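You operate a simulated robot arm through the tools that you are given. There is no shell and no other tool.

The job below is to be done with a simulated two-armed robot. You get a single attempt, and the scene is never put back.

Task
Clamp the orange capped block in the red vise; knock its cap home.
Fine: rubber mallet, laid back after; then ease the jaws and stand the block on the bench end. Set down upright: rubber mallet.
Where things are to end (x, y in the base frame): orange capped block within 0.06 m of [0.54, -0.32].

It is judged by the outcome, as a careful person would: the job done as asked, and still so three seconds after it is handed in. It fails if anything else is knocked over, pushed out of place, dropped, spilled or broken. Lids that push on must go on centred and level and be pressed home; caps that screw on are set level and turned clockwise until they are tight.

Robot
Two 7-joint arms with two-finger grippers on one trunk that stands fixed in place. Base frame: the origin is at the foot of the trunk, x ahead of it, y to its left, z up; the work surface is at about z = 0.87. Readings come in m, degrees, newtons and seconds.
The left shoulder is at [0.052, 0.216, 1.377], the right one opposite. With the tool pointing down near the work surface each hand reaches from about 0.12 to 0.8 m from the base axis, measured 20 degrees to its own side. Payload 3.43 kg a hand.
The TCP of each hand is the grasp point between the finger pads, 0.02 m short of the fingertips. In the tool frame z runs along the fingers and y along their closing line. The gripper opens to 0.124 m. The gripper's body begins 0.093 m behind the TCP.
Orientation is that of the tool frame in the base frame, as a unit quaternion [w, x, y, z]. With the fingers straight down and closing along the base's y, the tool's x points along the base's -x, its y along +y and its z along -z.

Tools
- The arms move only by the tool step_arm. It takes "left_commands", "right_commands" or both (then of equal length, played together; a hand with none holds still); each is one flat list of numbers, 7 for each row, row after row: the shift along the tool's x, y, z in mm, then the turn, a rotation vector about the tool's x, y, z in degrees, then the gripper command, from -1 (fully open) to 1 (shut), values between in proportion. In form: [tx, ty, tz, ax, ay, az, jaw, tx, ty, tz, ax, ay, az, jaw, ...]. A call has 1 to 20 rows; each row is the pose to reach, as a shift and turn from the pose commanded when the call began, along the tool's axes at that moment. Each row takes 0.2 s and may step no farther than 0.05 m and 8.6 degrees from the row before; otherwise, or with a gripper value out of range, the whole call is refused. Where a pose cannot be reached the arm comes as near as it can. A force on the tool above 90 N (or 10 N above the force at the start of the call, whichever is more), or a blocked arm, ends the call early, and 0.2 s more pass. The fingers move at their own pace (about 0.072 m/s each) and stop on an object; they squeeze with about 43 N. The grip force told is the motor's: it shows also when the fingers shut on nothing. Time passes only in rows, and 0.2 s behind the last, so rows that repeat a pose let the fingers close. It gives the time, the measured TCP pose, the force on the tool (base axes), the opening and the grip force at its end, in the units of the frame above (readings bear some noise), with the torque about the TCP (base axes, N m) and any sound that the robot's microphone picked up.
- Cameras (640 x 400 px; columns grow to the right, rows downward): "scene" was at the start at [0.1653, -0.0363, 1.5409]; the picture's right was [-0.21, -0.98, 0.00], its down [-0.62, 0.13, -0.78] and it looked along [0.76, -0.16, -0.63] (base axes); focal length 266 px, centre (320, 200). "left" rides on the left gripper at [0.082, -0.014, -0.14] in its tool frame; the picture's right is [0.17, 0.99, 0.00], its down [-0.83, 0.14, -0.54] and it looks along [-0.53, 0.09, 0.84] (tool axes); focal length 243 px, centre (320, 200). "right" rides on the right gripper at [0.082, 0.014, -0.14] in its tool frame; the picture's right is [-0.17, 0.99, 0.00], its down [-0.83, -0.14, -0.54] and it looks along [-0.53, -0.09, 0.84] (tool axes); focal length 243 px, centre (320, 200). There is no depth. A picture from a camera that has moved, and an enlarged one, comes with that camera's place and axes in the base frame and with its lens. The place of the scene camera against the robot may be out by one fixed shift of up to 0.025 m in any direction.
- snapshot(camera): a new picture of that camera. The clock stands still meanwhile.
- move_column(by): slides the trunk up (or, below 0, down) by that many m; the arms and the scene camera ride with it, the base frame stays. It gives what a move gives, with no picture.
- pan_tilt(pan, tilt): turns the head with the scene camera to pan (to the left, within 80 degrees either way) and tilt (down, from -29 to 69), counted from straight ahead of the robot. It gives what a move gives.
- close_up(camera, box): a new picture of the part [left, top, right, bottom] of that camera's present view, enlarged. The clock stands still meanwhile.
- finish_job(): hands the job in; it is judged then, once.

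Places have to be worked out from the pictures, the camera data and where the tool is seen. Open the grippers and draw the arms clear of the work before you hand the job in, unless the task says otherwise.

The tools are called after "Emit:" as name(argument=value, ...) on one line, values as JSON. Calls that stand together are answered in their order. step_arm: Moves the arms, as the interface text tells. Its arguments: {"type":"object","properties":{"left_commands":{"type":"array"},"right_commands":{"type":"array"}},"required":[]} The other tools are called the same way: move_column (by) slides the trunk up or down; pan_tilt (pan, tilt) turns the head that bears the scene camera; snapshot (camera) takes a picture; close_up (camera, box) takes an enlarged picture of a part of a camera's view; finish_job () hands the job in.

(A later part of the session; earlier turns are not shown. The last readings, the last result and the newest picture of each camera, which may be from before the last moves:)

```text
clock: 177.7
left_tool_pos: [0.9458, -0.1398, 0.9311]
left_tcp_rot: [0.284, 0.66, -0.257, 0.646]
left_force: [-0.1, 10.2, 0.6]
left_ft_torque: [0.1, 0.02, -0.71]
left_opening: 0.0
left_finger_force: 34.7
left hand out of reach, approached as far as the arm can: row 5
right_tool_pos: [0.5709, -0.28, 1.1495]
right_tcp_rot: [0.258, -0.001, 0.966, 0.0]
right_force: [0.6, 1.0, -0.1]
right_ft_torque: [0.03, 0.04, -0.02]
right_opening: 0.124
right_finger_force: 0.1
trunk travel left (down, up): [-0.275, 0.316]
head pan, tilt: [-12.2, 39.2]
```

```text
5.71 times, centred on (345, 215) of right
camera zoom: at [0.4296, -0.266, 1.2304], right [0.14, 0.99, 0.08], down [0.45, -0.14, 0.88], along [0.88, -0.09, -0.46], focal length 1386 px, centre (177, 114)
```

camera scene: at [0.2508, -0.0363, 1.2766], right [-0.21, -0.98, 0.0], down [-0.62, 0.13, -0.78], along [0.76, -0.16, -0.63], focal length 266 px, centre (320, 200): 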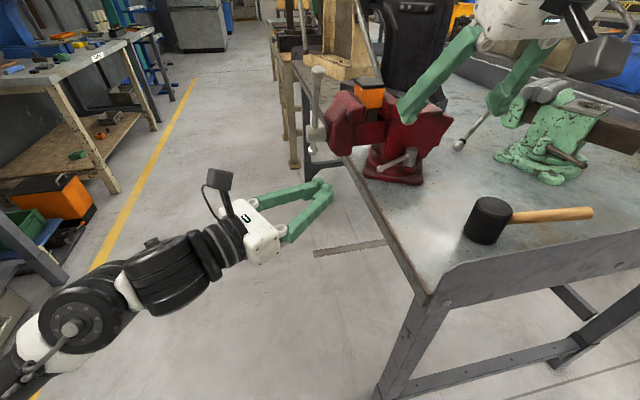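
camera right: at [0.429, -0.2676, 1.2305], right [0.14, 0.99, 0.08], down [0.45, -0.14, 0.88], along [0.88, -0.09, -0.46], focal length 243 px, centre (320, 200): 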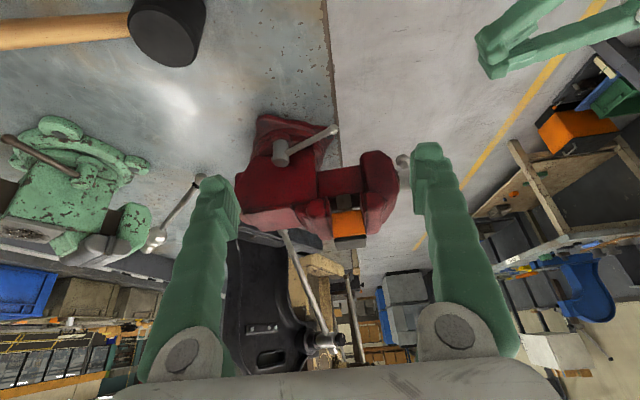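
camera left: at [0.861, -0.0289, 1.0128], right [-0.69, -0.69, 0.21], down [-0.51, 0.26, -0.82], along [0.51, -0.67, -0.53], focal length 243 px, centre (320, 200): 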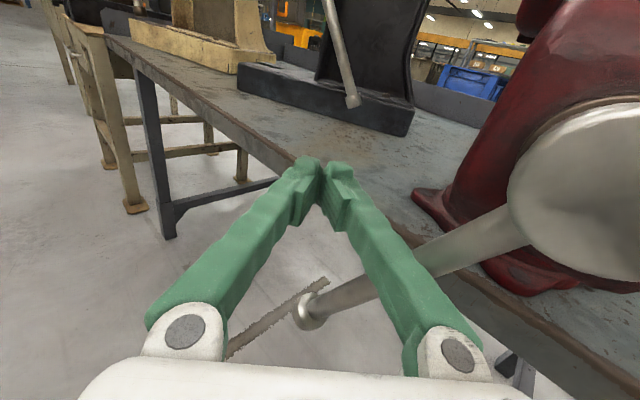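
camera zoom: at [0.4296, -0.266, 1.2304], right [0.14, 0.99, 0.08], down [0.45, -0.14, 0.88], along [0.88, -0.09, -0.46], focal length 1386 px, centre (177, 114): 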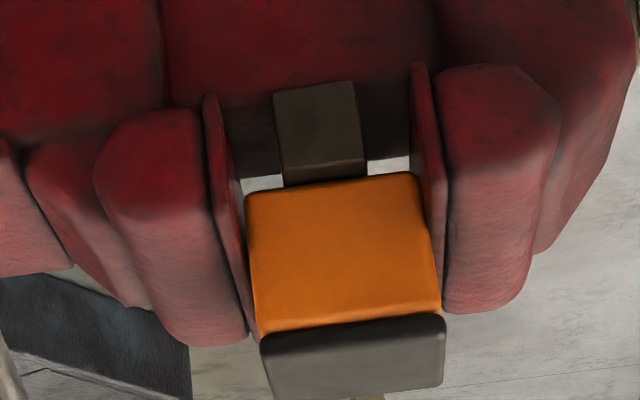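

The bar now hangs down freely and the jaw has opened by about 2 mm. I hook the bar from the far side and draw it toward the near side to open a few millimetres more.

Emit:
step_arm(left_commands=[-5.6, 13.9, -14.1, 0, 0, 0, 1, -11.2, 27.8, -28.3, 0, 0, 0, 1, -16.8, 41.7, -42.4, 0, 0, 0, 1, -22.4, 55.6, -56.6, 0, 0, 0, 1, -28, 69.5, -70.7, 0, 0, 0, 1, -33.6, 83.4, -84.9, 0, 0, 0, 1, -34, 97.5, -99, 0, 0, 0, 1, -34, 97.5, -99, 0, 0, 0, 1])

Emit:
snapshot(camera="left")

Emit:
close_up(camera="scene", box=[270, 50, 390, 200])

Emit:
close_up(camera="right", box=[315, 180, 375, 250])

```text
clock: 179.5
left_tool_pos: [0.8054, -0.1421, 0.9025]
left_tcp_rot: [0.286, 0.659, -0.259, 0.645]
left_force: [0.1, 1.5, -1.6]
left_ft_torque: [-0.04, -0.15, -0.04]
left_opening: 0.0003
left_finger_force: 34.4
right_tool_pos: [0.5715, -0.2815, 1.1499]
right_tcp_rot: [0.258, 0.0, 0.966, 0.001]
right_force: [0.9, 0.4, -0.1]
right_ft_torque: [0.0, 0.03, -0.02]
right_opening: 0.124
right_finger_force: 0.0
trunk travel left (down, up): [-0.275, 0.316]
head pan, tilt: [-12.2, 39.2]
```

```text
taken
camera left: at [0.7213, -0.0314, 0.985], right [-0.7, -0.69, 0.21], down [-0.51, 0.26, -0.82], along [0.51, -0.68, -0.53], focal length 243 px, centre (320, 200)
```

left: 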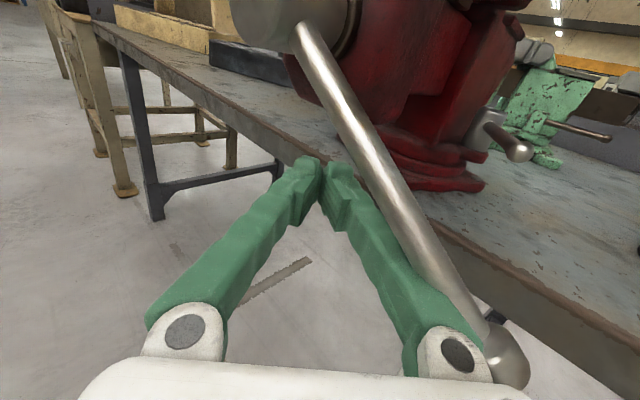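

```text
2.67 times, centred on (330, 125) of scene
camera zoom: at [0.2513, -0.0362, 1.2764], right [-0.21, -0.98, 0.0], down [-0.62, 0.13, -0.78], along [0.76, -0.16, -0.63], focal length 710 px, centre (293, 400)
```

zoom: 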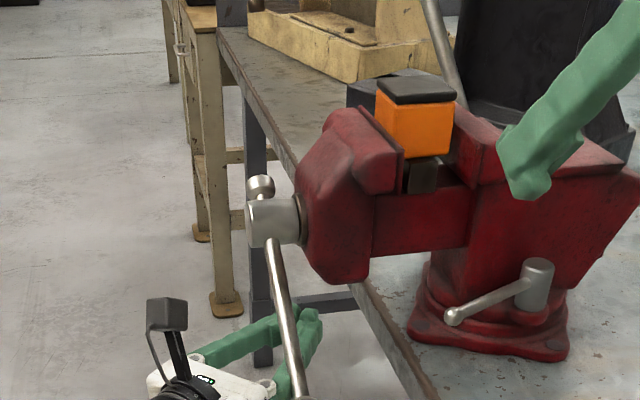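

```text
5.71 times, centred on (345, 215) of right
camera zoom: at [0.4296, -0.2674, 1.2301], right [0.14, 0.99, 0.08], down [0.45, -0.14, 0.88], along [0.88, -0.09, -0.46], focal length 1386 px, centre (177, 114)
```

zoom: 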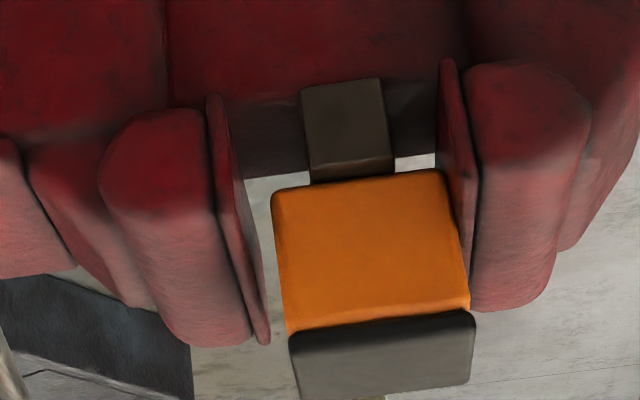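

The jaws are eased: about 10 mm wider, the block standing free with its cap flush. I withdraw the left hand straight back along its fingers, away from the bar.

Emit:
step_arm(left_commands=[0, -3, -10, 0, 0, 0, 1, 0, -5, -40, 0, 0, 0, 1, 0, -5, -80, 0, 0, 0, 1, 0, -5, -120, 0, 0, 0, 1, 0, -5, -160, 0, 0, 0, 1, 0, -5, -200, 0, 0, 0, 1, 0, -5, -200, 0, 0, 0, 1])

Emit:
snapshot(camera="left")

Emit:
snapshot(camera="scene")

Emit:
close_up(camera="right", box=[290, 120, 430, 260])

```text
clock: 181.1
left_tool_pos: [0.6678, 0.0053, 0.9042]
left_tcp_rot: [0.286, 0.659, -0.258, 0.646]
left_force: [-0.1, -0.2, -0.1]
left_ft_torque: [0.01, 0.01, -0.03]
left_opening: 0.0
left_finger_force: 34.4
right_tool_pos: [0.5717, -0.2819, 1.1495]
right_tcp_rot: [0.258, 0.0, 0.966, 0.001]
right_force: [-0.1, -0.4, -0.5]
right_ft_torque: [0.0, 0.03, 0.02]
right_opening: 0.1242
right_finger_force: 0.0
trunk travel left (down, up): [-0.275, 0.316]
head pan, tilt: [-12.2, 39.2]
```

```text
taken
camera left: at [0.5833, 0.1153, 0.9855], right [-0.69, -0.69, 0.21], down [-0.51, 0.26, -0.82], along [0.51, -0.68, -0.53], focal length 243 px, centre (320, 200)
```

left: 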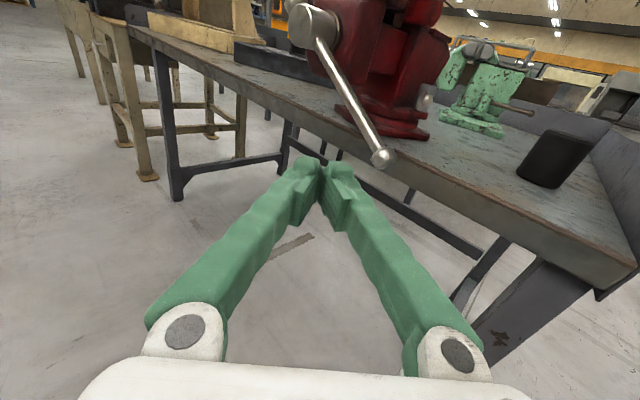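

```text
taken
camera scene: at [0.2517, -0.0367, 1.2764], right [-0.21, -0.98, 0.0], down [-0.62, 0.13, -0.77], along [0.76, -0.16, -0.63], focal length 266 px, centre (320, 200)
```

scene: 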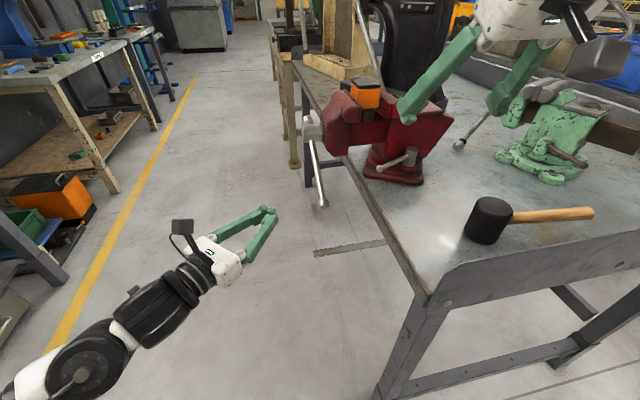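

```text
2.86 times, centred on (360, 190) of right
camera zoom: at [0.4301, -0.2679, 1.2298], right [0.14, 0.99, 0.08], down [0.45, -0.14, 0.88], along [0.88, -0.09, -0.47], focal length 693 px, centre (206, 229)
```

zoom: 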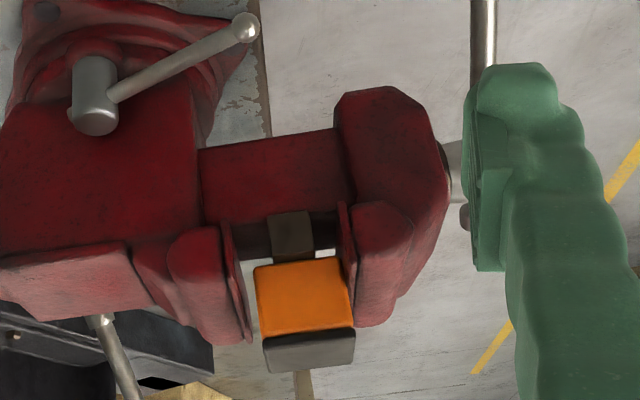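

The block stands free between eased jaws. For the pick I raise the trunk 0.13 m, then bring the right hand (45° tilt, square to the block) to a standoff behind and above it.

Emit:
move_column(by=0.13)

Emit:
step_arm(right_commands=[-15, 4, 10, 0, -3, 0, -0.37, -40, 9, 25, 0, -6, 0, -0.37, -65, 14, 40, 0, -9, 0, -0.37, -90, 18, 55, 0, -12, 0, -0.37, -108, 22, 68, 0, -15, 0, -0.37, -119, 25, 79, 0, -15, 0, -0.37, -119, 25, 79, 0, -15, 0, -0.37])

Emit:
snapshot(camera="right")

Emit:
snapshot(camera="scene")

```text
clock: 182.7
left_tool_pos: [0.6687, 0.0047, 1.0317]
left_tcp_rot: [0.286, 0.66, -0.258, 0.646]
left_force: [-0.7, -0.4, 0.6]
left_ft_torque: [0.01, -0.03, 0.01]
left_opening: 0.0
left_finger_force: 34.3
right_tool_pos: [0.5706, -0.2809, 1.2784]
right_tcp_rot: [0.257, 0.0, 0.966, 0.001]
right_force: [-0.7, -0.4, 0.1]
right_ft_torque: [0.01, 0.02, -0.02]
right_opening: 0.124
right_finger_force: 0.1
trunk travel left (down, up): [-0.405, 0.186]
head pan, tilt: [-12.2, 39.2]
```

```text
clock: 184.3
left_tool_pos: [0.6686, 0.0042, 1.0333]
left_tcp_rot: [0.286, 0.659, -0.257, 0.646]
left_force: [-0.6, -0.6, -0.3]
left_ft_torque: [-0.01, 0.01, -0.01]
left_opening: 0.0
left_finger_force: 34.4
right_tool_pos: [0.7126, -0.2553, 1.2709]
right_tcp_rot: [0.382, 0.0, 0.924, 0.001]
right_force: [0.3, 0.0, 0.5]
right_ft_torque: [0.0, 0.01, -0.01]
right_opening: 0.085
right_finger_force: 0.1
trunk travel left (down, up): [-0.405, 0.186]
head pan, tilt: [-12.2, 39.2]
```

```text
taken
camera right: at [0.5558, -0.2422, 1.3122], right [0.12, 0.99, 0.12], down [0.21, -0.14, 0.97], along [0.97, -0.09, -0.22], focal length 243 px, centre (320, 200)
```

right: 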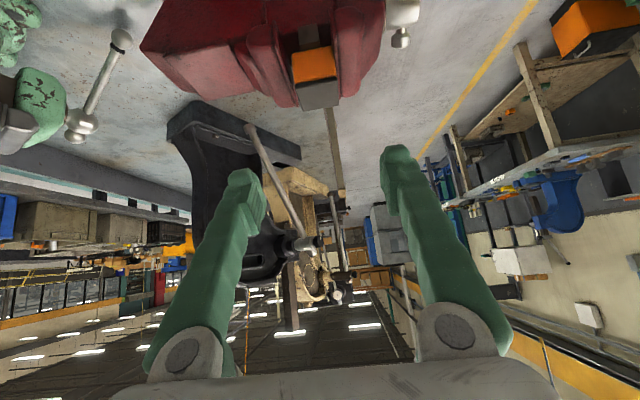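

```text
taken
camera scene: at [0.2182, -0.0362, 1.4057], right [-0.21, -0.98, 0.0], down [-0.62, 0.13, -0.78], along [0.76, -0.16, -0.63], focal length 266 px, centre (320, 200)
```

scene: 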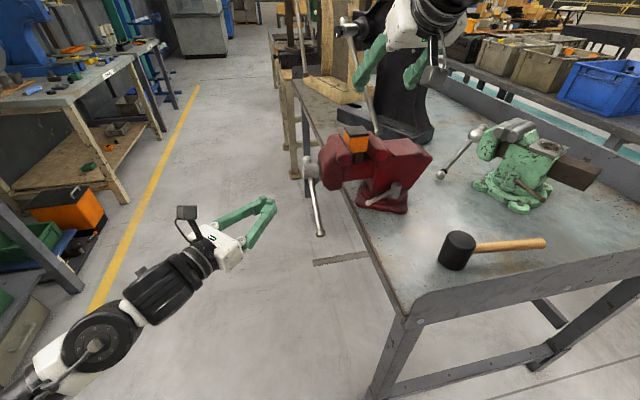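

The right hand is square to the block and clear above. I enlarge its view to fix the block's position before going in.

Emit:
close_up(camera="right", box=[250, 20, 390, 130])

Emit:
close_up(camera="scene", box=[310, 110, 400, 180])

```text
3.64 times, centred on (320, 75) of right
camera zoom: at [0.5558, -0.2422, 1.3122], right [0.12, 0.99, 0.12], down [0.21, -0.14, 0.97], along [0.97, -0.09, -0.22], focal length 882 px, centre (320, 654)
```

zoom: 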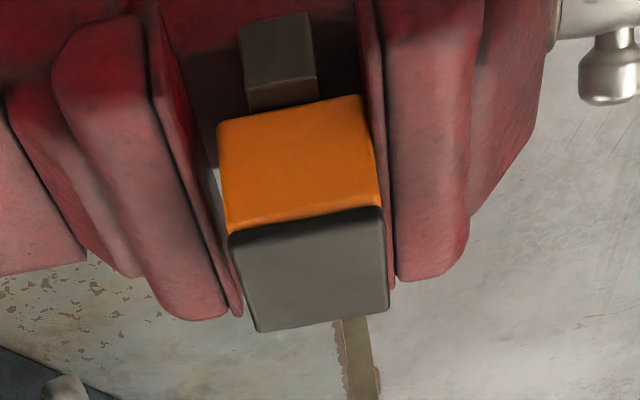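

```text
5.71 times, centred on (355, 145) of scene
camera zoom: at [0.2182, -0.0362, 1.4057], right [-0.21, -0.98, 0.0], down [-0.62, 0.13, -0.78], along [0.76, -0.16, -0.63], focal length 1520 px, centre (120, 514)
```

zoom: 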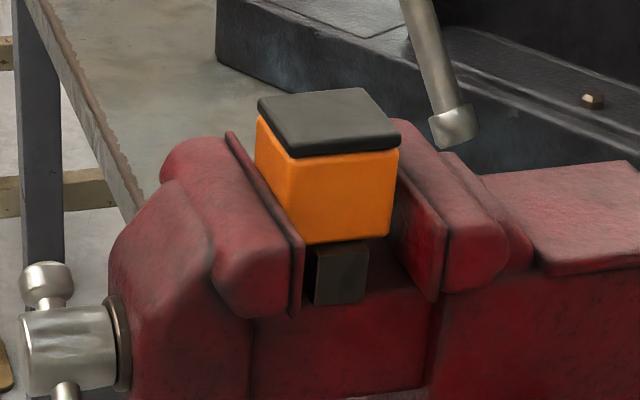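

Triangulated, the block centre is near (0.837, -0.254) with its cap top at z≈1.1065, and it is square to the hand. I go in along the 45° line so the fingers straddle the block just above the jaws, and look before closing.

Emit:
step_arm(right_commands=[10, 0, 30, 0, 0, 0, -0.37, 20, 0, 60, 0, 0, 0, -0.37, 30.6, 1, 88, 0, 0, 0, -0.37, 30.6, 1, 125, 0, 0, 0, -0.37, 30.6, 1, 160, 0, 0, 0, -0.37, 30.6, 1, 188, 0, 0, 0, -0.37, 30.6, 1, 200, 0, 0, 0, -0.37, 30.6, 1, 200, 0, 0, 0, -0.37])

Emit:
snapshot(camera="right")

Emit:
close_up(camera="scene", box=[310, 90, 430, 180])

Emit:
snapshot(camera="left")

```text
clock: 186.1
left_tool_pos: [0.6687, 0.0046, 1.0314]
left_tcp_rot: [0.285, 0.659, -0.259, 0.646]
left_force: [0.5, -0.8, 0.0]
left_ft_torque: [0.01, 0.01, 0.01]
left_opening: 0.0
left_finger_force: 33.5
right_tool_pos: [0.8269, -0.267, 1.1075]
right_tcp_rot: [0.382, -0.001, 0.924, 0.001]
right_force: [-0.2, -0.7, 0.3]
right_ft_torque: [0.02, -0.01, 0.01]
right_opening: 0.0849
right_finger_force: 0.0
right hand out of reach, approached as far as the arm can: row 6, 7, 8
trunk travel left (down, up): [-0.405, 0.186]
head pan, tilt: [-12.2, 39.2]
```

```text
taken
camera right: at [0.6696, -0.2529, 1.1495], right [0.12, 0.99, 0.12], down [0.21, -0.14, 0.97], along [0.97, -0.09, -0.22], focal length 243 px, centre (320, 200)
```

right: 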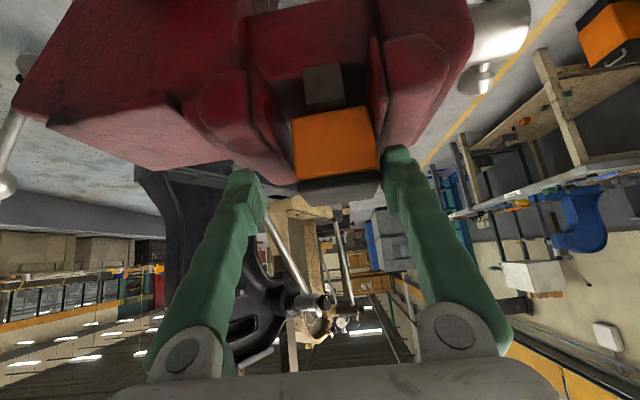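

```text
4.44 times, centred on (370, 135) of scene
camera zoom: at [0.2195, -0.0367, 1.4055], right [-0.21, -0.98, 0.0], down [-0.62, 0.13, -0.77], along [0.76, -0.16, -0.63], focal length 1182 px, centre (98, 489)
```

zoom: 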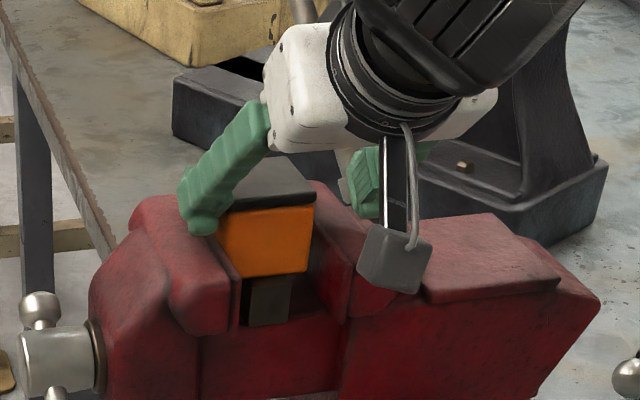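

```text
taken
camera left: at [0.5847, 0.1145, 1.1139], right [-0.69, -0.69, 0.21], down [-0.51, 0.26, -0.82], along [0.51, -0.68, -0.53], focal length 243 px, centre (320, 200)
```

left: 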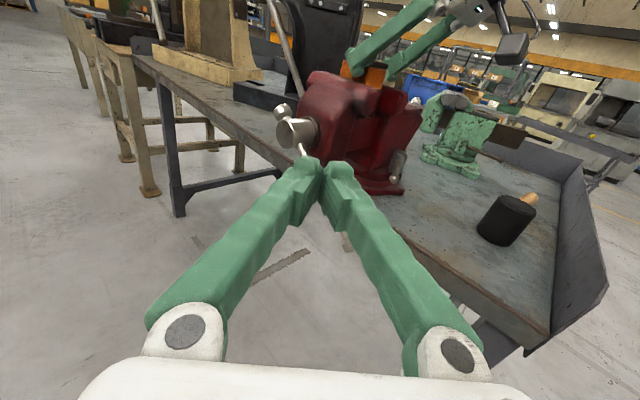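

The hand is nearly there but sits 12 mm too far right at its reach edge. Tipping it 8° more should free the reach; I shift it over the block's centre line at the same time.

Emit:
step_arm(right_commands=[0, 0, -10, 0, -4, 0, -0.37, -1, 6, -5, 0, -8, 0, -0.37, -2, 12.5, 5, 0, -8, 0, -0.37, -2.8, 12.5, 10, 0, -8, 0, -0.37, -2.8, 12.5, 10, 0, -8, 0, -0.37])

Emit:
snapshot(camera="right")

Emit:
close_up(camera="scene", box=[310, 90, 430, 180])

```text
clock: 187.3
left_tool_pos: [0.6684, 0.0053, 1.0318]
left_tcp_rot: [0.286, 0.659, -0.259, 0.646]
left_force: [0.2, -0.5, 1.0]
left_ft_torque: [0.02, 0.03, 0.0]
left_opening: 0.0
left_finger_force: 35.1
right_tool_pos: [0.8355, -0.2525, 1.1045]
right_tcp_rot: [0.447, 0.0, 0.895, 0.001]
right_force: [0.7, -0.1, 0.4]
right_ft_torque: [0.02, -0.02, -0.01]
right_opening: 0.0849
right_finger_force: 0.2
trunk travel left (down, up): [-0.405, 0.186]
head pan, tilt: [-12.2, 39.2]
```

```text
taken
camera right: at [0.6751, -0.2398, 1.1233], right [0.1, 0.99, 0.13], down [0.07, -0.14, 0.99], along [0.99, -0.09, -0.08], focal length 243 px, centre (320, 200)
```

right: 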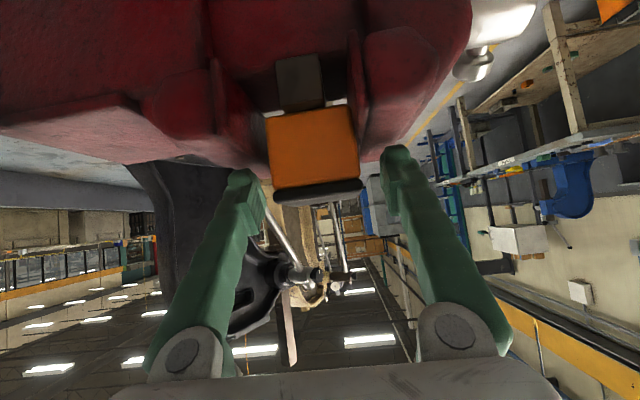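

```text
4.44 times, centred on (370, 135) of scene
camera zoom: at [0.219, -0.0361, 1.4056], right [-0.21, -0.98, 0.0], down [-0.62, 0.13, -0.78], along [0.76, -0.16, -0.63], focal length 1182 px, centre (98, 489)
```

zoom: 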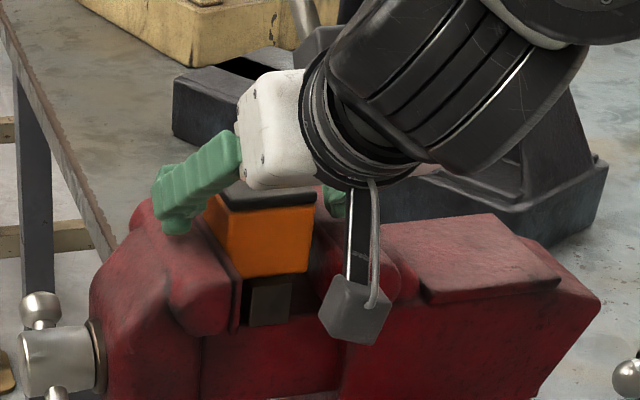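

The fingers now straddle the block symmetrically, tips just above the jaws. I lower 4 mm, then close on it.

Emit:
step_arm(right_commands=[1.4, 0, 4.8, 0, 0, 0, -0.37, 1.4, 0, 4.8, 0, 0, 0, -0.2, 1.4, 0, 4.8, 0, 0, 0, 0, 1.4, 0, 4.8, 0, 0, 0, 0.3, 1.4, 0, 4.8, 0, 0, 0, 1, 1.4, 0, 4.8, 0, 0, 0, 1, 1.4, 0, 4.8, 0, 0, 0, 1])

Emit:
snapshot(camera="right")

Emit:
close_up(camera="scene", box=[310, 90, 430, 180])

```text
clock: 188.9
left_tool_pos: [0.668, 0.0042, 1.0332]
left_tcp_rot: [0.286, 0.659, -0.258, 0.646]
left_force: [-0.2, 0.1, 0.0]
left_ft_torque: [-0.03, 0.0, 0.0]
left_opening: 0.0004
left_finger_force: 34.5
right_tool_pos: [0.8388, -0.2543, 1.1004]
right_tcp_rot: [0.446, 0.0, 0.895, 0.001]
right_force: [1.8, -1.9, 6.8]
right_ft_torque: [-0.22, -0.15, -0.02]
right_opening: 0.0527
right_finger_force: 43.0
trunk travel left (down, up): [-0.405, 0.186]
head pan, tilt: [-12.2, 39.2]
```

```text
taken
camera right: at [0.6775, -0.2403, 1.1195], right [0.1, 0.99, 0.13], down [0.07, -0.14, 0.99], along [0.99, -0.09, -0.08], focal length 243 px, centre (320, 200)
```

right: 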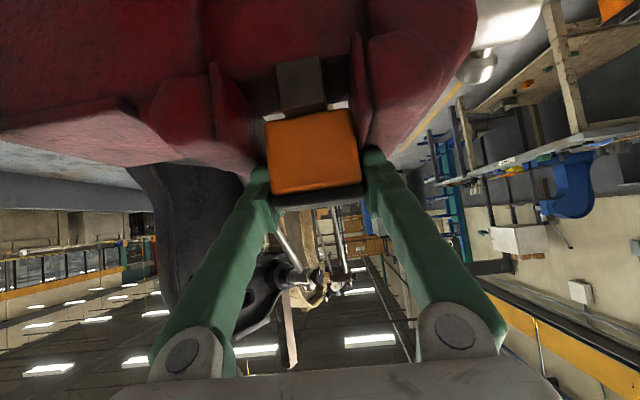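

```text
4.44 times, centred on (370, 135) of scene
camera zoom: at [0.2183, -0.0364, 1.4057], right [-0.21, -0.98, 0.0], down [-0.62, 0.13, -0.78], along [0.76, -0.16, -0.63], focal length 1182 px, centre (98, 489)
```

zoom: 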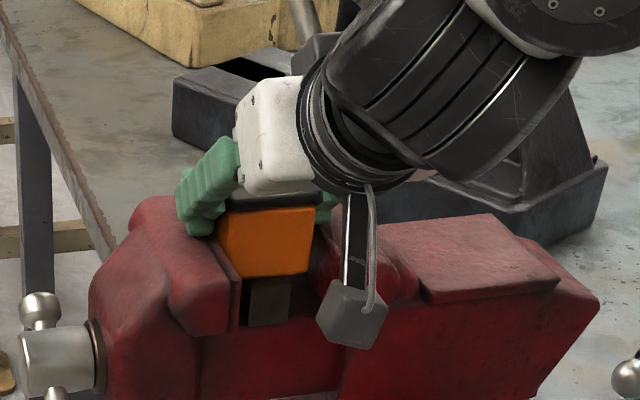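

The block is gripped (52.7 mm wide, 43 N). I lift it straight up, 30 mm at first, and check that only the block comes.

Emit:
step_arm(right_commands=[-4, 0, -3, 0, 0, 0, 1, -8, 0, -6, 0, 0, 0, 1, -16, 0, -12, 0, 0, 0, 1, -24, 0, -18, 0, 0, 0, 1, -24, 0, -18, 0, 0, 0, 1])

Emit:
snapshot(camera="right")

Emit:
close_up(camera="scene", box=[310, 80, 430, 180])

Emit:
close_up(camera="left", box=[300, 20, 480, 200])

```text
clock: 190.1
left_tool_pos: [0.6699, 0.0055, 1.0326]
left_tcp_rot: [0.286, 0.659, -0.258, 0.646]
left_force: [0.2, -0.1, -0.9]
left_ft_torque: [-0.02, 0.0, -0.01]
left_opening: 0.0
left_finger_force: 34.4
right_tool_pos: [0.8389, -0.2537, 1.13]
right_tcp_rot: [0.445, -0.001, 0.896, 0.002]
right_force: [-0.6, 0.7, -2.4]
right_ft_torque: [-0.04, 0.0, -0.05]
right_opening: 0.0529
right_finger_force: 42.8
trunk travel left (down, up): [-0.405, 0.186]
head pan, tilt: [-12.2, 39.2]
```

```text
taken
camera right: at [0.6779, -0.2406, 1.1488], right [0.1, 0.99, 0.13], down [0.07, -0.14, 0.99], along [0.99, -0.09, -0.08], focal length 243 px, centre (320, 200)
```

right: 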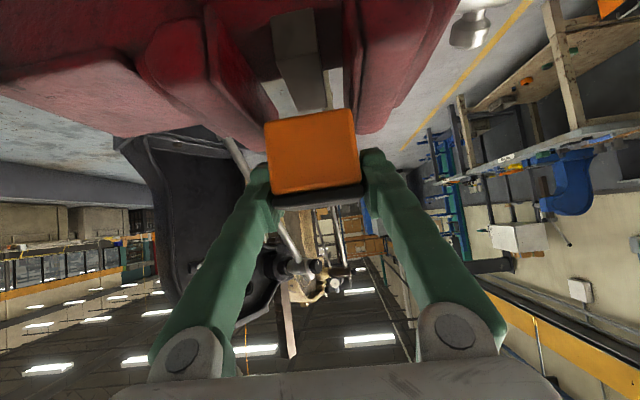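

```text
4.00 times, centred on (370, 130) of scene
camera zoom: at [0.2193, -0.0364, 1.4055], right [-0.21, -0.98, 0.0], down [-0.62, 0.13, -0.77], along [0.76, -0.16, -0.63], focal length 1064 px, centre (120, 480)
```

zoom: 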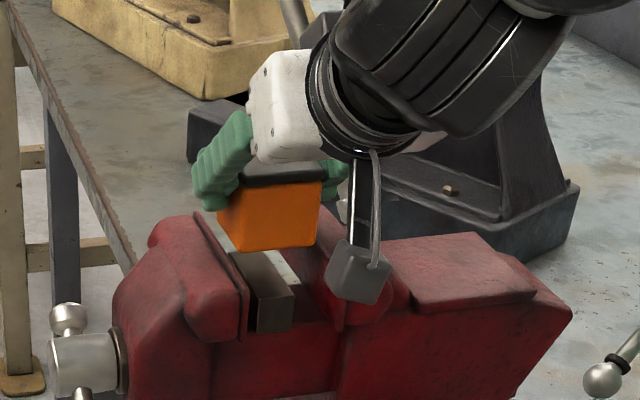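

```text
2.22 times, centred on (390, 110) of left
camera zoom: at [0.5845, 0.1148, 1.1139], right [-0.69, -0.69, 0.21], down [-0.51, 0.26, -0.82], along [0.51, -0.68, -0.53], focal length 539 px, centre (164, 400)
```

zoom: 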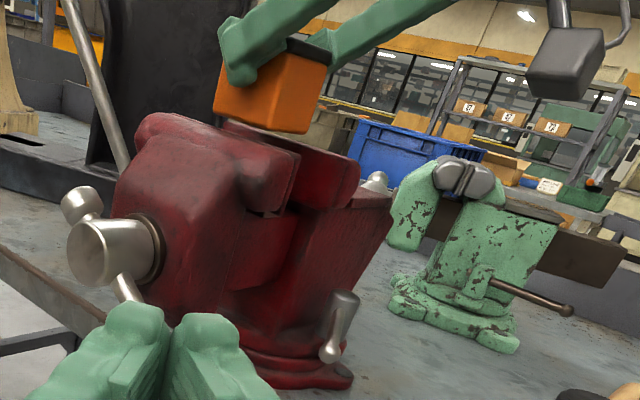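

The block comes out cleanly; the spacer stays in the vise. Because the tilted hand would come too near the bench rim and the mallet at the final spot, I first set the block down on the open bench at about (0.655, -0.33), then regrip it from straight above. I carry it there now, stopping a few centimetres up.

Emit:
step_arm(right_commands=[-24, 0, -18, 0, 0, 0, 1, -48, 0, -36, 0, 0, 0, 1, -12, -15, -55, 0, 0, 0, 1, 25, -30, -73, 0, 0, 0, 1, 62, -46, -92, 0, 0, 0, 1, 98, -61, -110, 0, 0, 0, 1, 135, -76, -129, 0, 0, 0, 1, 168, -76, -104, 0, 0, 0, 1, 201, -76, -79, 0, 0, 0, 1, 234, -76, -54, 0, 0, 0, 1, 252, -76, -41, 0, 0, 0, 1, 252, -76, -41, 0, 0, 0, 1])

Emit:
snapshot(camera="right")

Emit:
snapshot(camera="scene")

Emit:
close_up(camera="scene", box=[360, 140, 520, 280])

```text
clock: 192.7
left_tool_pos: [0.6697, 0.0033, 1.033]
left_tcp_rot: [0.286, 0.659, -0.257, 0.646]
left_force: [0.5, -0.3, -0.5]
left_ft_torque: [0.02, 0.0, -0.01]
left_opening: 0.0001
left_finger_force: 34.3
right_tool_pos: [0.6555, -0.33, 0.9542]
right_tcp_rot: [0.446, -0.001, 0.895, 0.001]
right_force: [-0.3, -0.3, -2.7]
right_ft_torque: [0.0, 0.01, 0.06]
right_opening: 0.0528
right_finger_force: 43.0
right hand out of reach, approached as far as the arm can: row 2
trunk travel left (down, up): [-0.405, 0.186]
head pan, tilt: [-12.2, 39.2]
```

```text
taken
camera right: at [0.4939, -0.3173, 0.9736], right [0.1, 0.99, 0.13], down [0.07, -0.14, 0.99], along [0.99, -0.09, -0.08], focal length 243 px, centre (320, 200)
```

right: 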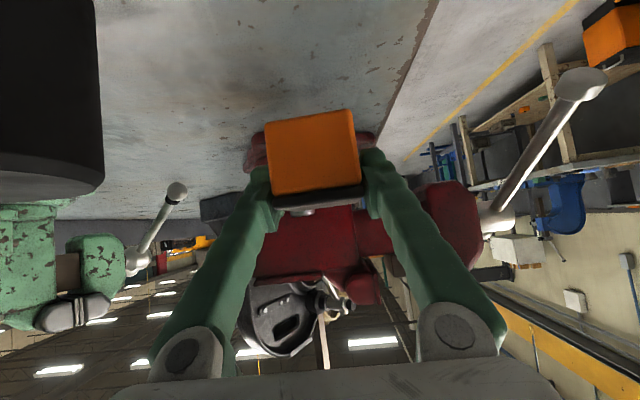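

```text
taken
camera scene: at [0.2187, -0.0363, 1.4056], right [-0.21, -0.98, 0.0], down [-0.62, 0.13, -0.78], along [0.76, -0.16, -0.63], focal length 266 px, centre (320, 200)
```

scene: 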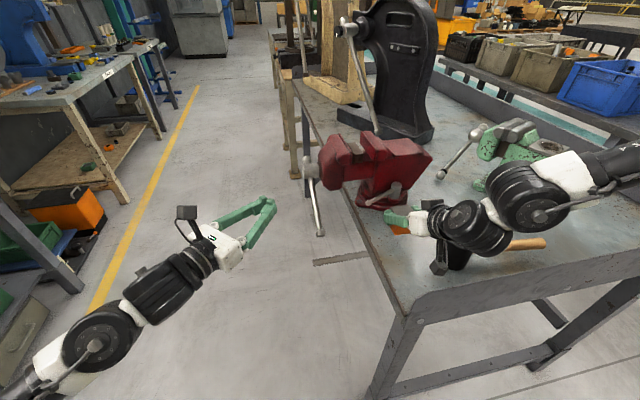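

```text
2.86 times, centred on (440, 210) of scene
camera zoom: at [0.2187, -0.0363, 1.4056], right [-0.21, -0.98, 0.0], down [-0.62, 0.13, -0.78], along [0.76, -0.16, -0.63], focal length 760 px, centre (-23, 171)
```

zoom: 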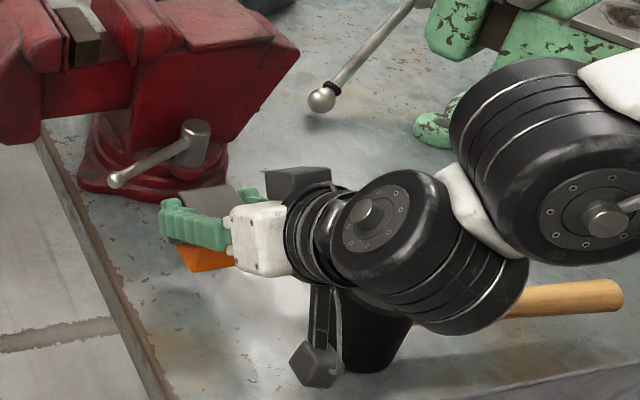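

The block hangs upright about 3 cm above the open bench; arm and camera are clear of the mallet. I lower it 28 mm and then feel for the bench in small steps.

Emit:
step_arm(right_commands=[8, 0, 6, 0, 0, 0, 1, 16, 0, 12, 0, 0, 0, 1, 22.4, 0, 16.8, 0, 0, 0, 1, 22.4, 0, 16.8, 0, 0, 0, 1])

Emit:
step_arm(right_commands=[1.2, 0, 0.9, 0, 0, 0, 1, 2.4, 0, 1.8, 0, 0, 0, 1, 3.6, 0, 2.7, 0, 0, 0, 1])

```text
clock: 193.7
left_tool_pos: [0.6692, 0.0037, 1.0328]
left_tcp_rot: [0.286, 0.659, -0.259, 0.646]
left_force: [0.0, 0.1, -0.8]
left_ft_torque: [0.01, 0.01, 0.0]
left_opening: 0.0
left_finger_force: 34.5
right_tool_pos: [0.6564, -0.3285, 0.9257]
right_tcp_rot: [0.446, -0.001, 0.895, 0.002]
right_force: [-0.4, 0.3, -2.5]
right_ft_torque: [0.01, 0.0, 0.03]
right_opening: 0.0526
right_finger_force: 42.8
trunk travel left (down, up): [-0.405, 0.186]
head pan, tilt: [-12.2, 39.2]
```

```text
clock: 194.5
left_tool_pos: [0.6693, 0.0043, 1.0326]
left_tcp_rot: [0.285, 0.659, -0.258, 0.646]
left_force: [-0.4, -0.3, -0.6]
left_ft_torque: [-0.01, -0.02, -0.03]
left_opening: 0.0001
left_finger_force: 33.9
right_tool_pos: [0.6547, -0.3301, 0.9218]
right_tcp_rot: [0.446, 0.0, 0.895, 0.001]
right_force: [0.7, -0.7, -2.4]
right_ft_torque: [-0.02, 0.03, 0.0]
right_opening: 0.0531
right_finger_force: 43.1
trunk travel left (down, up): [-0.405, 0.186]
head pan, tilt: [-12.2, 39.2]
```

No contact yet at 0.9218; I continue down in small steps.

Emit:
step_arm(right_commands=[1.2, 0, 0.9, 0, 0, 0, 1, 2.4, 0, 1.8, 0, 0, 0, 1, 3.6, 0, 2.7, 0, 0, 0, 1])

Emit:
snapshot(camera="right")

```text
clock: 195.3
left_tool_pos: [0.6693, 0.0028, 1.0322]
left_tcp_rot: [0.285, 0.66, -0.257, 0.646]
left_force: [-0.5, 0.2, -0.8]
left_ft_torque: [0.02, 0.03, 0.02]
left_opening: 0.0
left_finger_force: 34.2
right_tool_pos: [0.6542, -0.33, 0.9161]
right_tcp_rot: [0.446, 0.0, 0.895, 0.001]
right_force: [0.3, 0.7, -1.7]
right_ft_torque: [-0.02, -0.01, 0.0]
right_opening: 0.0531
right_finger_force: 42.5
trunk travel left (down, up): [-0.405, 0.186]
head pan, tilt: [-12.2, 39.2]
```

```text
taken
camera right: at [0.4929, -0.3167, 0.9356], right [0.1, 0.99, 0.13], down [0.07, -0.14, 0.99], along [0.99, -0.09, -0.08], focal length 243 px, centre (320, 200)
```

right: 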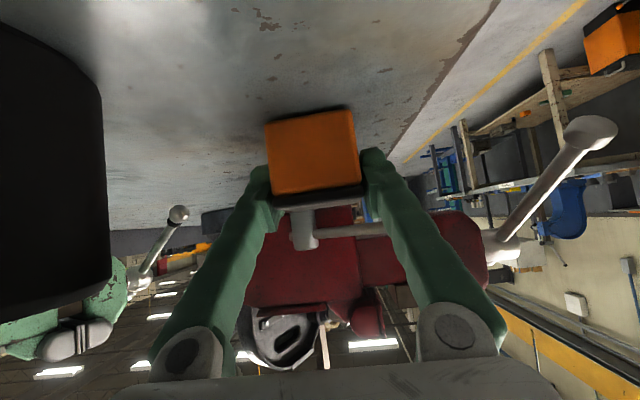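

Very nearly touching. A few more millimetres.

Emit:
step_arm(right_commands=[1.2, 0, 0.9, 0, 0, 0, 1, 2.4, 0, 1.8, 0, 0, 0, 1, 3.6, 0, 2.7, 0, 0, 0, 1])

```text
clock: 196.1
left_tool_pos: [0.6681, 0.0054, 1.0332]
left_tcp_rot: [0.284, 0.659, -0.258, 0.647]
left_force: [0.3, 1.2, -0.3]
left_ft_torque: [-0.03, -0.01, -0.02]
left_opening: 0.0001
left_finger_force: 34.8
right_tool_pos: [0.6548, -0.3291, 0.914]
right_tcp_rot: [0.448, -0.001, 0.894, 0.002]
right_force: [-3.4, -1.9, 9.3]
right_ft_torque: [-0.28, 0.42, 0.02]
right_opening: 0.0529
right_finger_force: 43.4
trunk travel left (down, up): [-0.405, 0.186]
head pan, tilt: [-12.2, 39.2]
```

The block bears on the bench (9 N). I open the fingers and lift straight up off it.

Emit:
step_arm(right_commands=[-1.2, 0, -0.9, 0, 0, 0, 0.3, -1.2, 0, -0.9, 0, 0, 0, 0, -1.2, 0, -0.9, 0, 0, 0, -0.37, -1.2, 0, -0.9, 0, 0, 0, -0.37, -9, 0, -7, 0, 0, 0, -0.37, -32, 0, -24, 0, 0, 0, -0.37, -64, 0, -48, 0, 0, 0, -0.37, -96, 0, -72, 0, 0, 0, -0.37, -96, 0, -72, 0, 0, 0, -0.37])

Emit:
snapshot(camera="right")

Emit:
close_up(camera="scene", box=[340, 140, 520, 290])

```text
clock: 198.1
left_tool_pos: [0.6704, 0.0041, 1.0317]
left_tcp_rot: [0.285, 0.66, -0.258, 0.646]
left_force: [-0.5, -0.6, 0.5]
left_ft_torque: [0.0, -0.01, 0.02]
left_opening: 0.0002
left_finger_force: 34.2
right_tool_pos: [0.6559, -0.3306, 1.0338]
right_tcp_rot: [0.446, 0.0, 0.895, 0.001]
right_force: [0.5, 0.2, -0.4]
right_ft_torque: [0.04, -0.01, 0.01]
right_opening: 0.0849
right_finger_force: 0.1
trunk travel left (down, up): [-0.405, 0.186]
head pan, tilt: [-12.2, 39.2]
```

```text
taken
camera right: at [0.4949, -0.3176, 1.0522], right [0.1, 0.99, 0.13], down [0.07, -0.14, 0.99], along [0.99, -0.09, -0.08], focal length 243 px, centre (320, 200)
```

right: 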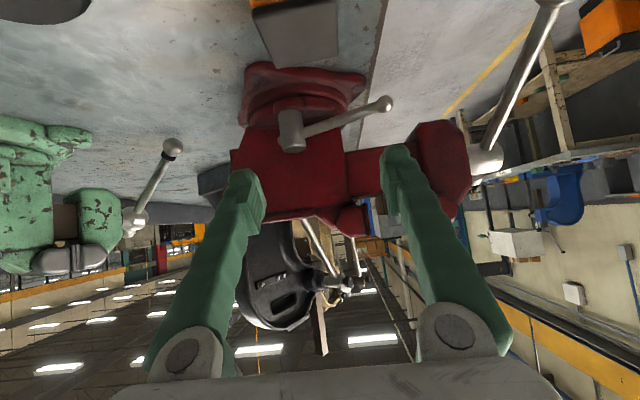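

```text
2.67 times, centred on (430, 215) of scene
camera zoom: at [0.2196, -0.0369, 1.4054], right [-0.21, -0.98, 0.0], down [-0.62, 0.13, -0.77], along [0.76, -0.16, -0.63], focal length 710 px, centre (27, 160)
```

zoom: 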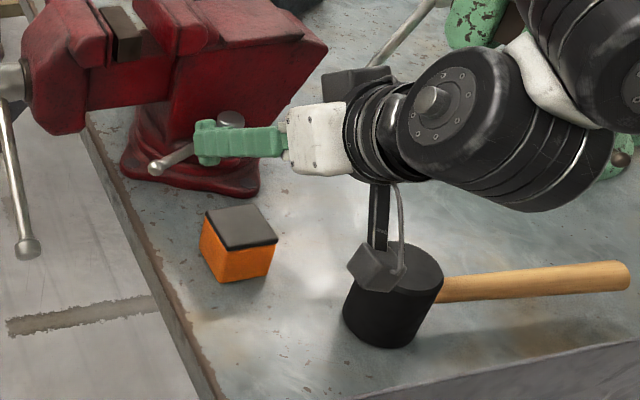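

The block stands upright on the bench, cap flush. I turn the right hand to point straight down above it.

Emit:
step_arm(right_commands=[-12, 0, -9, 0, 7.6, 0, -0.37, -16, 0, -12, 0, 15.2, 0, -0.37, -16, 0, -12, 0, 22.8, 0, -0.37, -16, 0, -12, 0, 30.4, 0, -0.37, -16, 0, -12, 0, 38, 0, -0.37, -16, 0, -12, 0, 45.6, 0, -0.37, -16, 0, -12, 0, 53, 0, -0.37, -16, 0, -12, 0, 53, 0, -0.37])

Emit:
snapshot(camera="right")

Emit:
close_up(camera="scene", box=[340, 140, 520, 290])

```text
clock: 199.9
left_tool_pos: [0.6673, 0.0047, 1.0338]
left_tcp_rot: [0.285, 0.659, -0.258, 0.646]
left_force: [-0.4, 0.6, -0.6]
left_ft_torque: [0.04, 0.01, 0.04]
left_opening: 0.0
left_finger_force: 34.0
right_tool_pos: [0.6424, -0.3369, 1.0495]
right_tcp_rot: [0.001, 0.0, 1.0, 0.002]
right_force: [-1.0, 0.9, 0.4]
right_ft_torque: [-0.03, -0.04, -0.04]
right_opening: 0.085
right_finger_force: 0.1
right hand out of reach, approached as far as the arm can: row 7, 8
trunk travel left (down, up): [-0.405, 0.186]
head pan, tilt: [-12.2, 39.2]
```

```text
taken
camera right: at [0.5587, -0.3239, 1.1891], right [0.16, 0.99, 0.01], down [0.83, -0.14, 0.54], along [0.53, -0.08, -0.84], focal length 243 px, centre (320, 200)
```

right: 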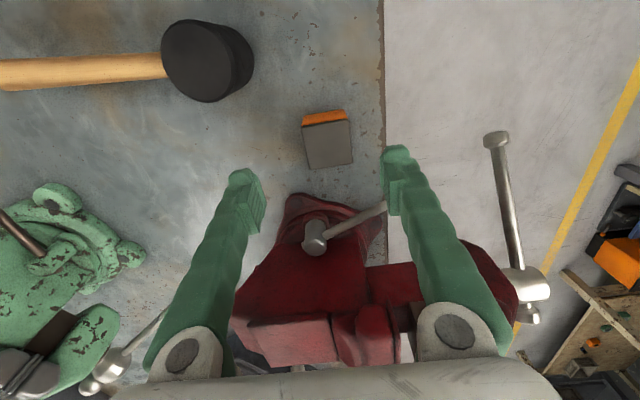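

```text
2.67 times, centred on (430, 215) of scene
camera zoom: at [0.2178, -0.0357, 1.4058], right [-0.21, -0.98, 0.0], down [-0.62, 0.13, -0.78], along [0.76, -0.16, -0.63], focal length 710 px, centre (27, 160)
```

zoom: 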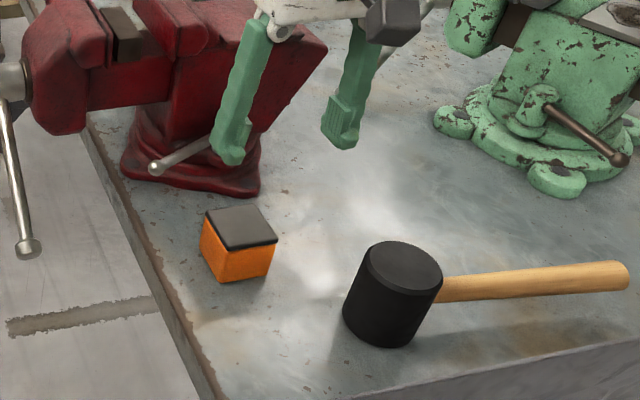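

The hand points straight down; the block's centre reads (0.651, -0.331). I go down over it and stop with the tips 1.5 cm above the bench.

Emit:
step_arm(right_commands=[-4, 3, 35, 0, 0, 0, -0.37, -8.6, 5.9, 70, 0, 0, 0, -0.37, -8.6, 5.9, 100, 0, 0, 0, -0.37, -8.6, 5.9, 125, 0, 0, 0, -0.37, -8.6, 5.9, 143, 0, 0, 0, -0.37, -8.6, 5.9, 143, 0, 0, 0, -0.37])

Emit:
snapshot(camera="right")

Emit:
close_up(camera="scene", box=[340, 140, 520, 290])

```text
clock: 201.3
left_tool_pos: [0.6697, 0.0059, 1.0331]
left_tcp_rot: [0.287, 0.659, -0.258, 0.646]
left_force: [0.6, 0.1, -0.2]
left_ft_torque: [0.0, -0.02, 0.0]
left_opening: 0.0
left_finger_force: 34.4
right_tool_pos: [0.6507, -0.33, 0.905]
right_tcp_rot: [0.0, -0.002, 1.0, 0.001]
right_force: [-0.7, 0.0, 0.0]
right_ft_torque: [0.01, 0.0, -0.03]
right_opening: 0.0852
right_finger_force: 0.0
trunk travel left (down, up): [-0.405, 0.186]
head pan, tilt: [-12.2, 39.2]
```

```text
taken
camera right: at [0.5689, -0.3171, 1.0452], right [0.16, 0.99, 0.0], down [0.83, -0.14, 0.54], along [0.53, -0.09, -0.84], focal length 243 px, centre (320, 200)
```

right: 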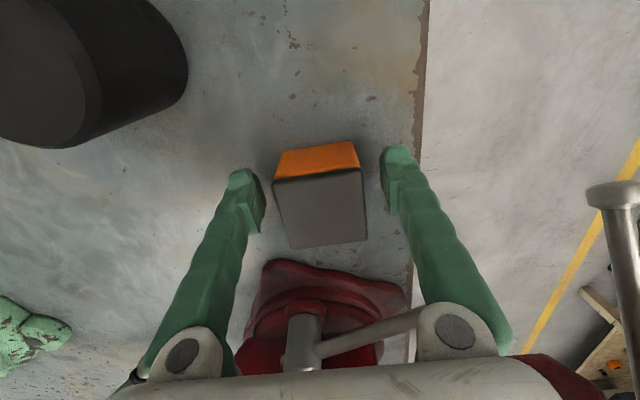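

```text
2.67 times, centred on (430, 215) of scene
camera zoom: at [0.2186, -0.0361, 1.4057], right [-0.21, -0.98, 0.0], down [-0.62, 0.13, -0.78], along [0.76, -0.16, -0.63], focal length 710 px, centre (27, 160)
```

zoom: 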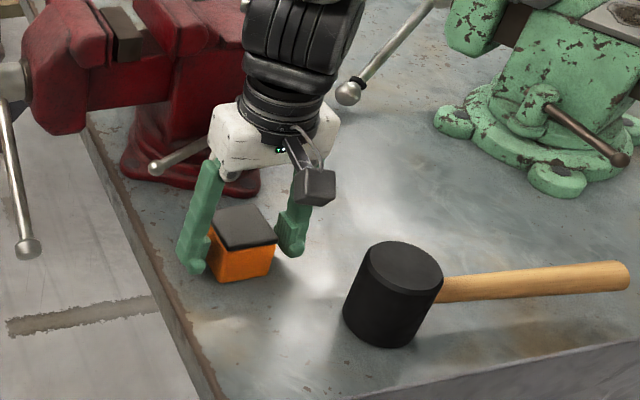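

The block sits centrally between the fingers. I close, lift it 40 mm and carry it to the bench end.

Emit:
step_arm(right_commands=[0, 0, 0, 0, 0, 0, 0, 0, 0, 0, 0, 0, 0, 0.5, 0, 0, 0, 0, 0, 0, 1, 0, 0, 0, 0, 0, 0, 1, 0, 0, 0, 0, 0, 0, 1, 0, 0, -15, 0, 0, 0, 1, 0, 0, -40, 0, 0, 0, 1, 30, 4, -40, 0, 0, 0, 1, 60, 8, -40, 0, 0, 0, 1, 90, 11, -40, 0, 0, 0, 1, 106, 13, -40, 0, 0, 0, 1, 106, 13, -40, 0, 0, 0, 1])

Emit:
snapshot(camera="right")

Emit:
close_up(camera="scene", box=[340, 160, 540, 310])

```text
clock: 203.9
left_tool_pos: [0.6691, 0.0035, 1.0318]
left_tcp_rot: [0.284, 0.66, -0.257, 0.646]
left_force: [0.2, -0.1, -0.7]
left_ft_torque: [0.0, -0.02, -0.04]
left_opening: 0.0
left_finger_force: 34.7
right_tool_pos: [0.5446, -0.3182, 0.9451]
right_tcp_rot: [-0.001, -0.001, 1.0, 0.0]
right_force: [-0.3, -0.2, -2.7]
right_ft_torque: [-0.02, 0.01, -0.01]
right_opening: 0.0528
right_finger_force: 42.6
trunk travel left (down, up): [-0.405, 0.186]
head pan, tilt: [-12.2, 39.2]
```

```text
taken
camera right: at [0.4624, -0.3053, 1.0859], right [0.16, 0.99, 0.0], down [0.83, -0.14, 0.54], along [0.53, -0.09, -0.84], focal length 243 px, centre (320, 200)
```

right: 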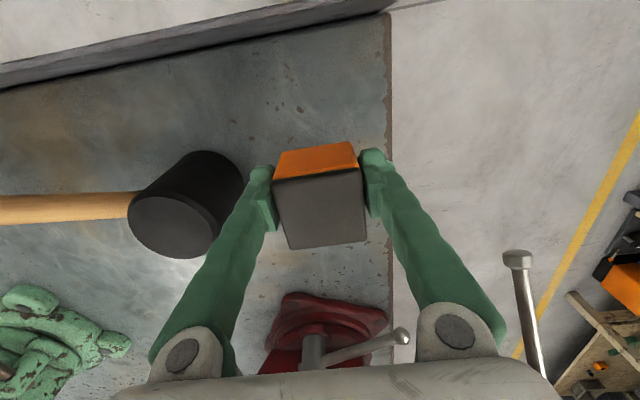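

```text
2.67 times, centred on (440, 235) of scene
camera zoom: at [0.2194, -0.0364, 1.4055], right [-0.21, -0.98, 0.0], down [-0.62, 0.13, -0.77], along [0.76, -0.16, -0.63], focal length 710 px, centre (0, 107)
```

zoom: 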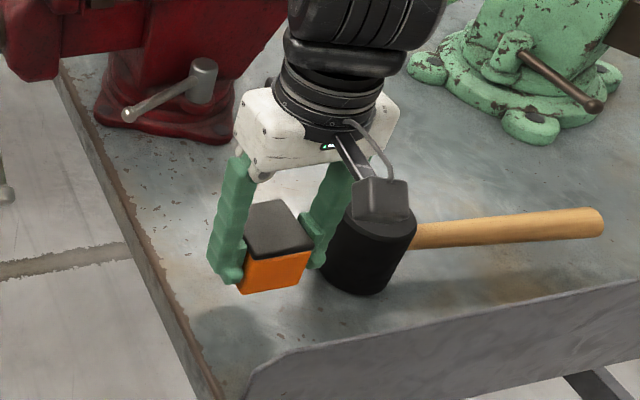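

Over the target with 4 cm between finger and mallet. I lower the block to the bench and feel for contact.

Emit:
step_arm(right_commands=[0, 0, 15, 0, 0, 0, 1, 0, 0, 30, 0, 0, 0, 1, 0, 0, 36, 0, 0, 0, 1, 0, 0, 38, 0, 0, 0, 1, 0, 0, 39.5, 0, 0, 0, 1, 0, 0, 41, 0, 0, 0, 1])

```text
clock: 205.3
left_tool_pos: [0.6695, 0.0036, 1.0329]
left_tcp_rot: [0.286, 0.659, -0.258, 0.646]
left_force: [-0.2, -0.7, 0.0]
left_ft_torque: [-0.01, 0.02, 0.0]
left_opening: 0.0
left_finger_force: 34.9
right_tool_pos: [0.5448, -0.3177, 0.9059]
right_tcp_rot: [-0.001, -0.001, 1.0, 0.001]
right_force: [0.2, -0.6, 2.1]
right_ft_torque: [0.05, 0.12, 0.05]
right_opening: 0.0525
right_finger_force: 43.3
trunk travel left (down, up): [-0.405, 0.186]
head pan, tilt: [-12.2, 39.2]
```

The block touches down lightly. I open the fingers just enough and rise straight up.

Emit:
step_arm(right_commands=[0, 0, 0, 0, 0, 0, 0.1, 0, 0, 0, 0, 0, 0, -0.1, 0, 0, 0, 0, 0, 0, -0.25, 0, 0, 0, 0, 0, 0, -0.25, 0, 0, -15, 0, 0, 0, -0.25, 0, 0, -45, 0, 0, 0, -0.25, 0, 0, -85, 0, 0, 0, -0.25, 0, 0, -125, 0, 0, 0, -0.25, 0, 0, -150, 0, 0, 0, -0.25, 0, 0, -150, 0, 0, 0, -0.25])

Emit:
snapshot(camera="right")

Emit:
close_up(camera="scene", box=[340, 160, 540, 310])

```text
clock: 207.5
left_tool_pos: [0.6691, 0.0037, 1.0326]
left_tcp_rot: [0.285, 0.659, -0.258, 0.646]
left_force: [-0.4, 0.0, 0.5]
left_ft_torque: [0.01, 0.0, 0.01]
left_opening: 0.0
left_finger_force: 34.3
right_tool_pos: [0.5454, -0.3168, 1.0546]
right_tcp_rot: [-0.001, -0.001, 1.0, 0.001]
right_force: [0.5, 0.3, 0.6]
right_ft_torque: [-0.02, 0.0, -0.01]
right_opening: 0.0775
right_finger_force: 0.0
trunk travel left (down, up): [-0.405, 0.186]
head pan, tilt: [-12.2, 39.2]
```

```text
taken
camera right: at [0.4638, -0.3051, 1.1944], right [0.16, 0.99, 0.0], down [0.83, -0.14, 0.54], along [0.53, -0.09, -0.84], focal length 243 px, centre (320, 200)
```

right: 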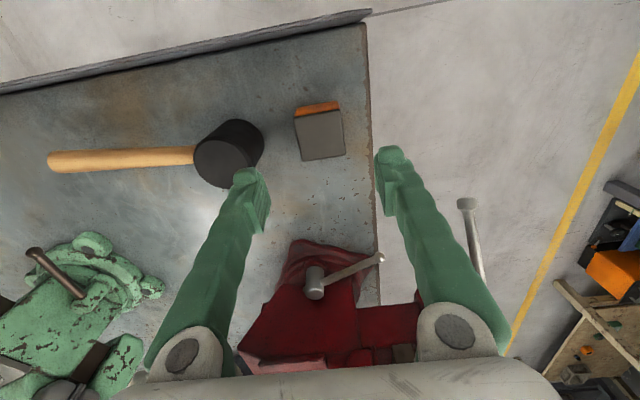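

```text
2.67 times, centred on (440, 235) of scene
camera zoom: at [0.2192, -0.0365, 1.4055], right [-0.21, -0.98, 0.0], down [-0.62, 0.13, -0.77], along [0.76, -0.16, -0.63], focal length 710 px, centre (0, 107)
```

zoom: 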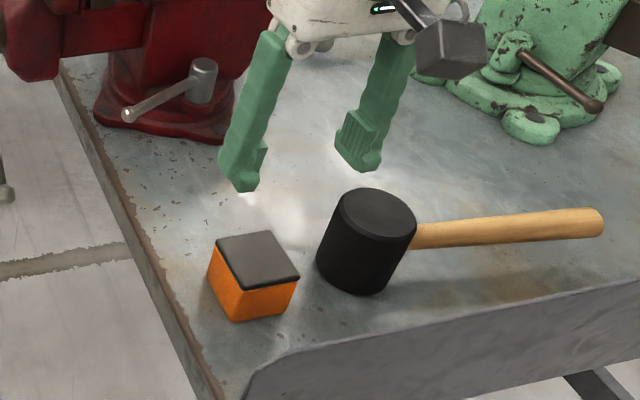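

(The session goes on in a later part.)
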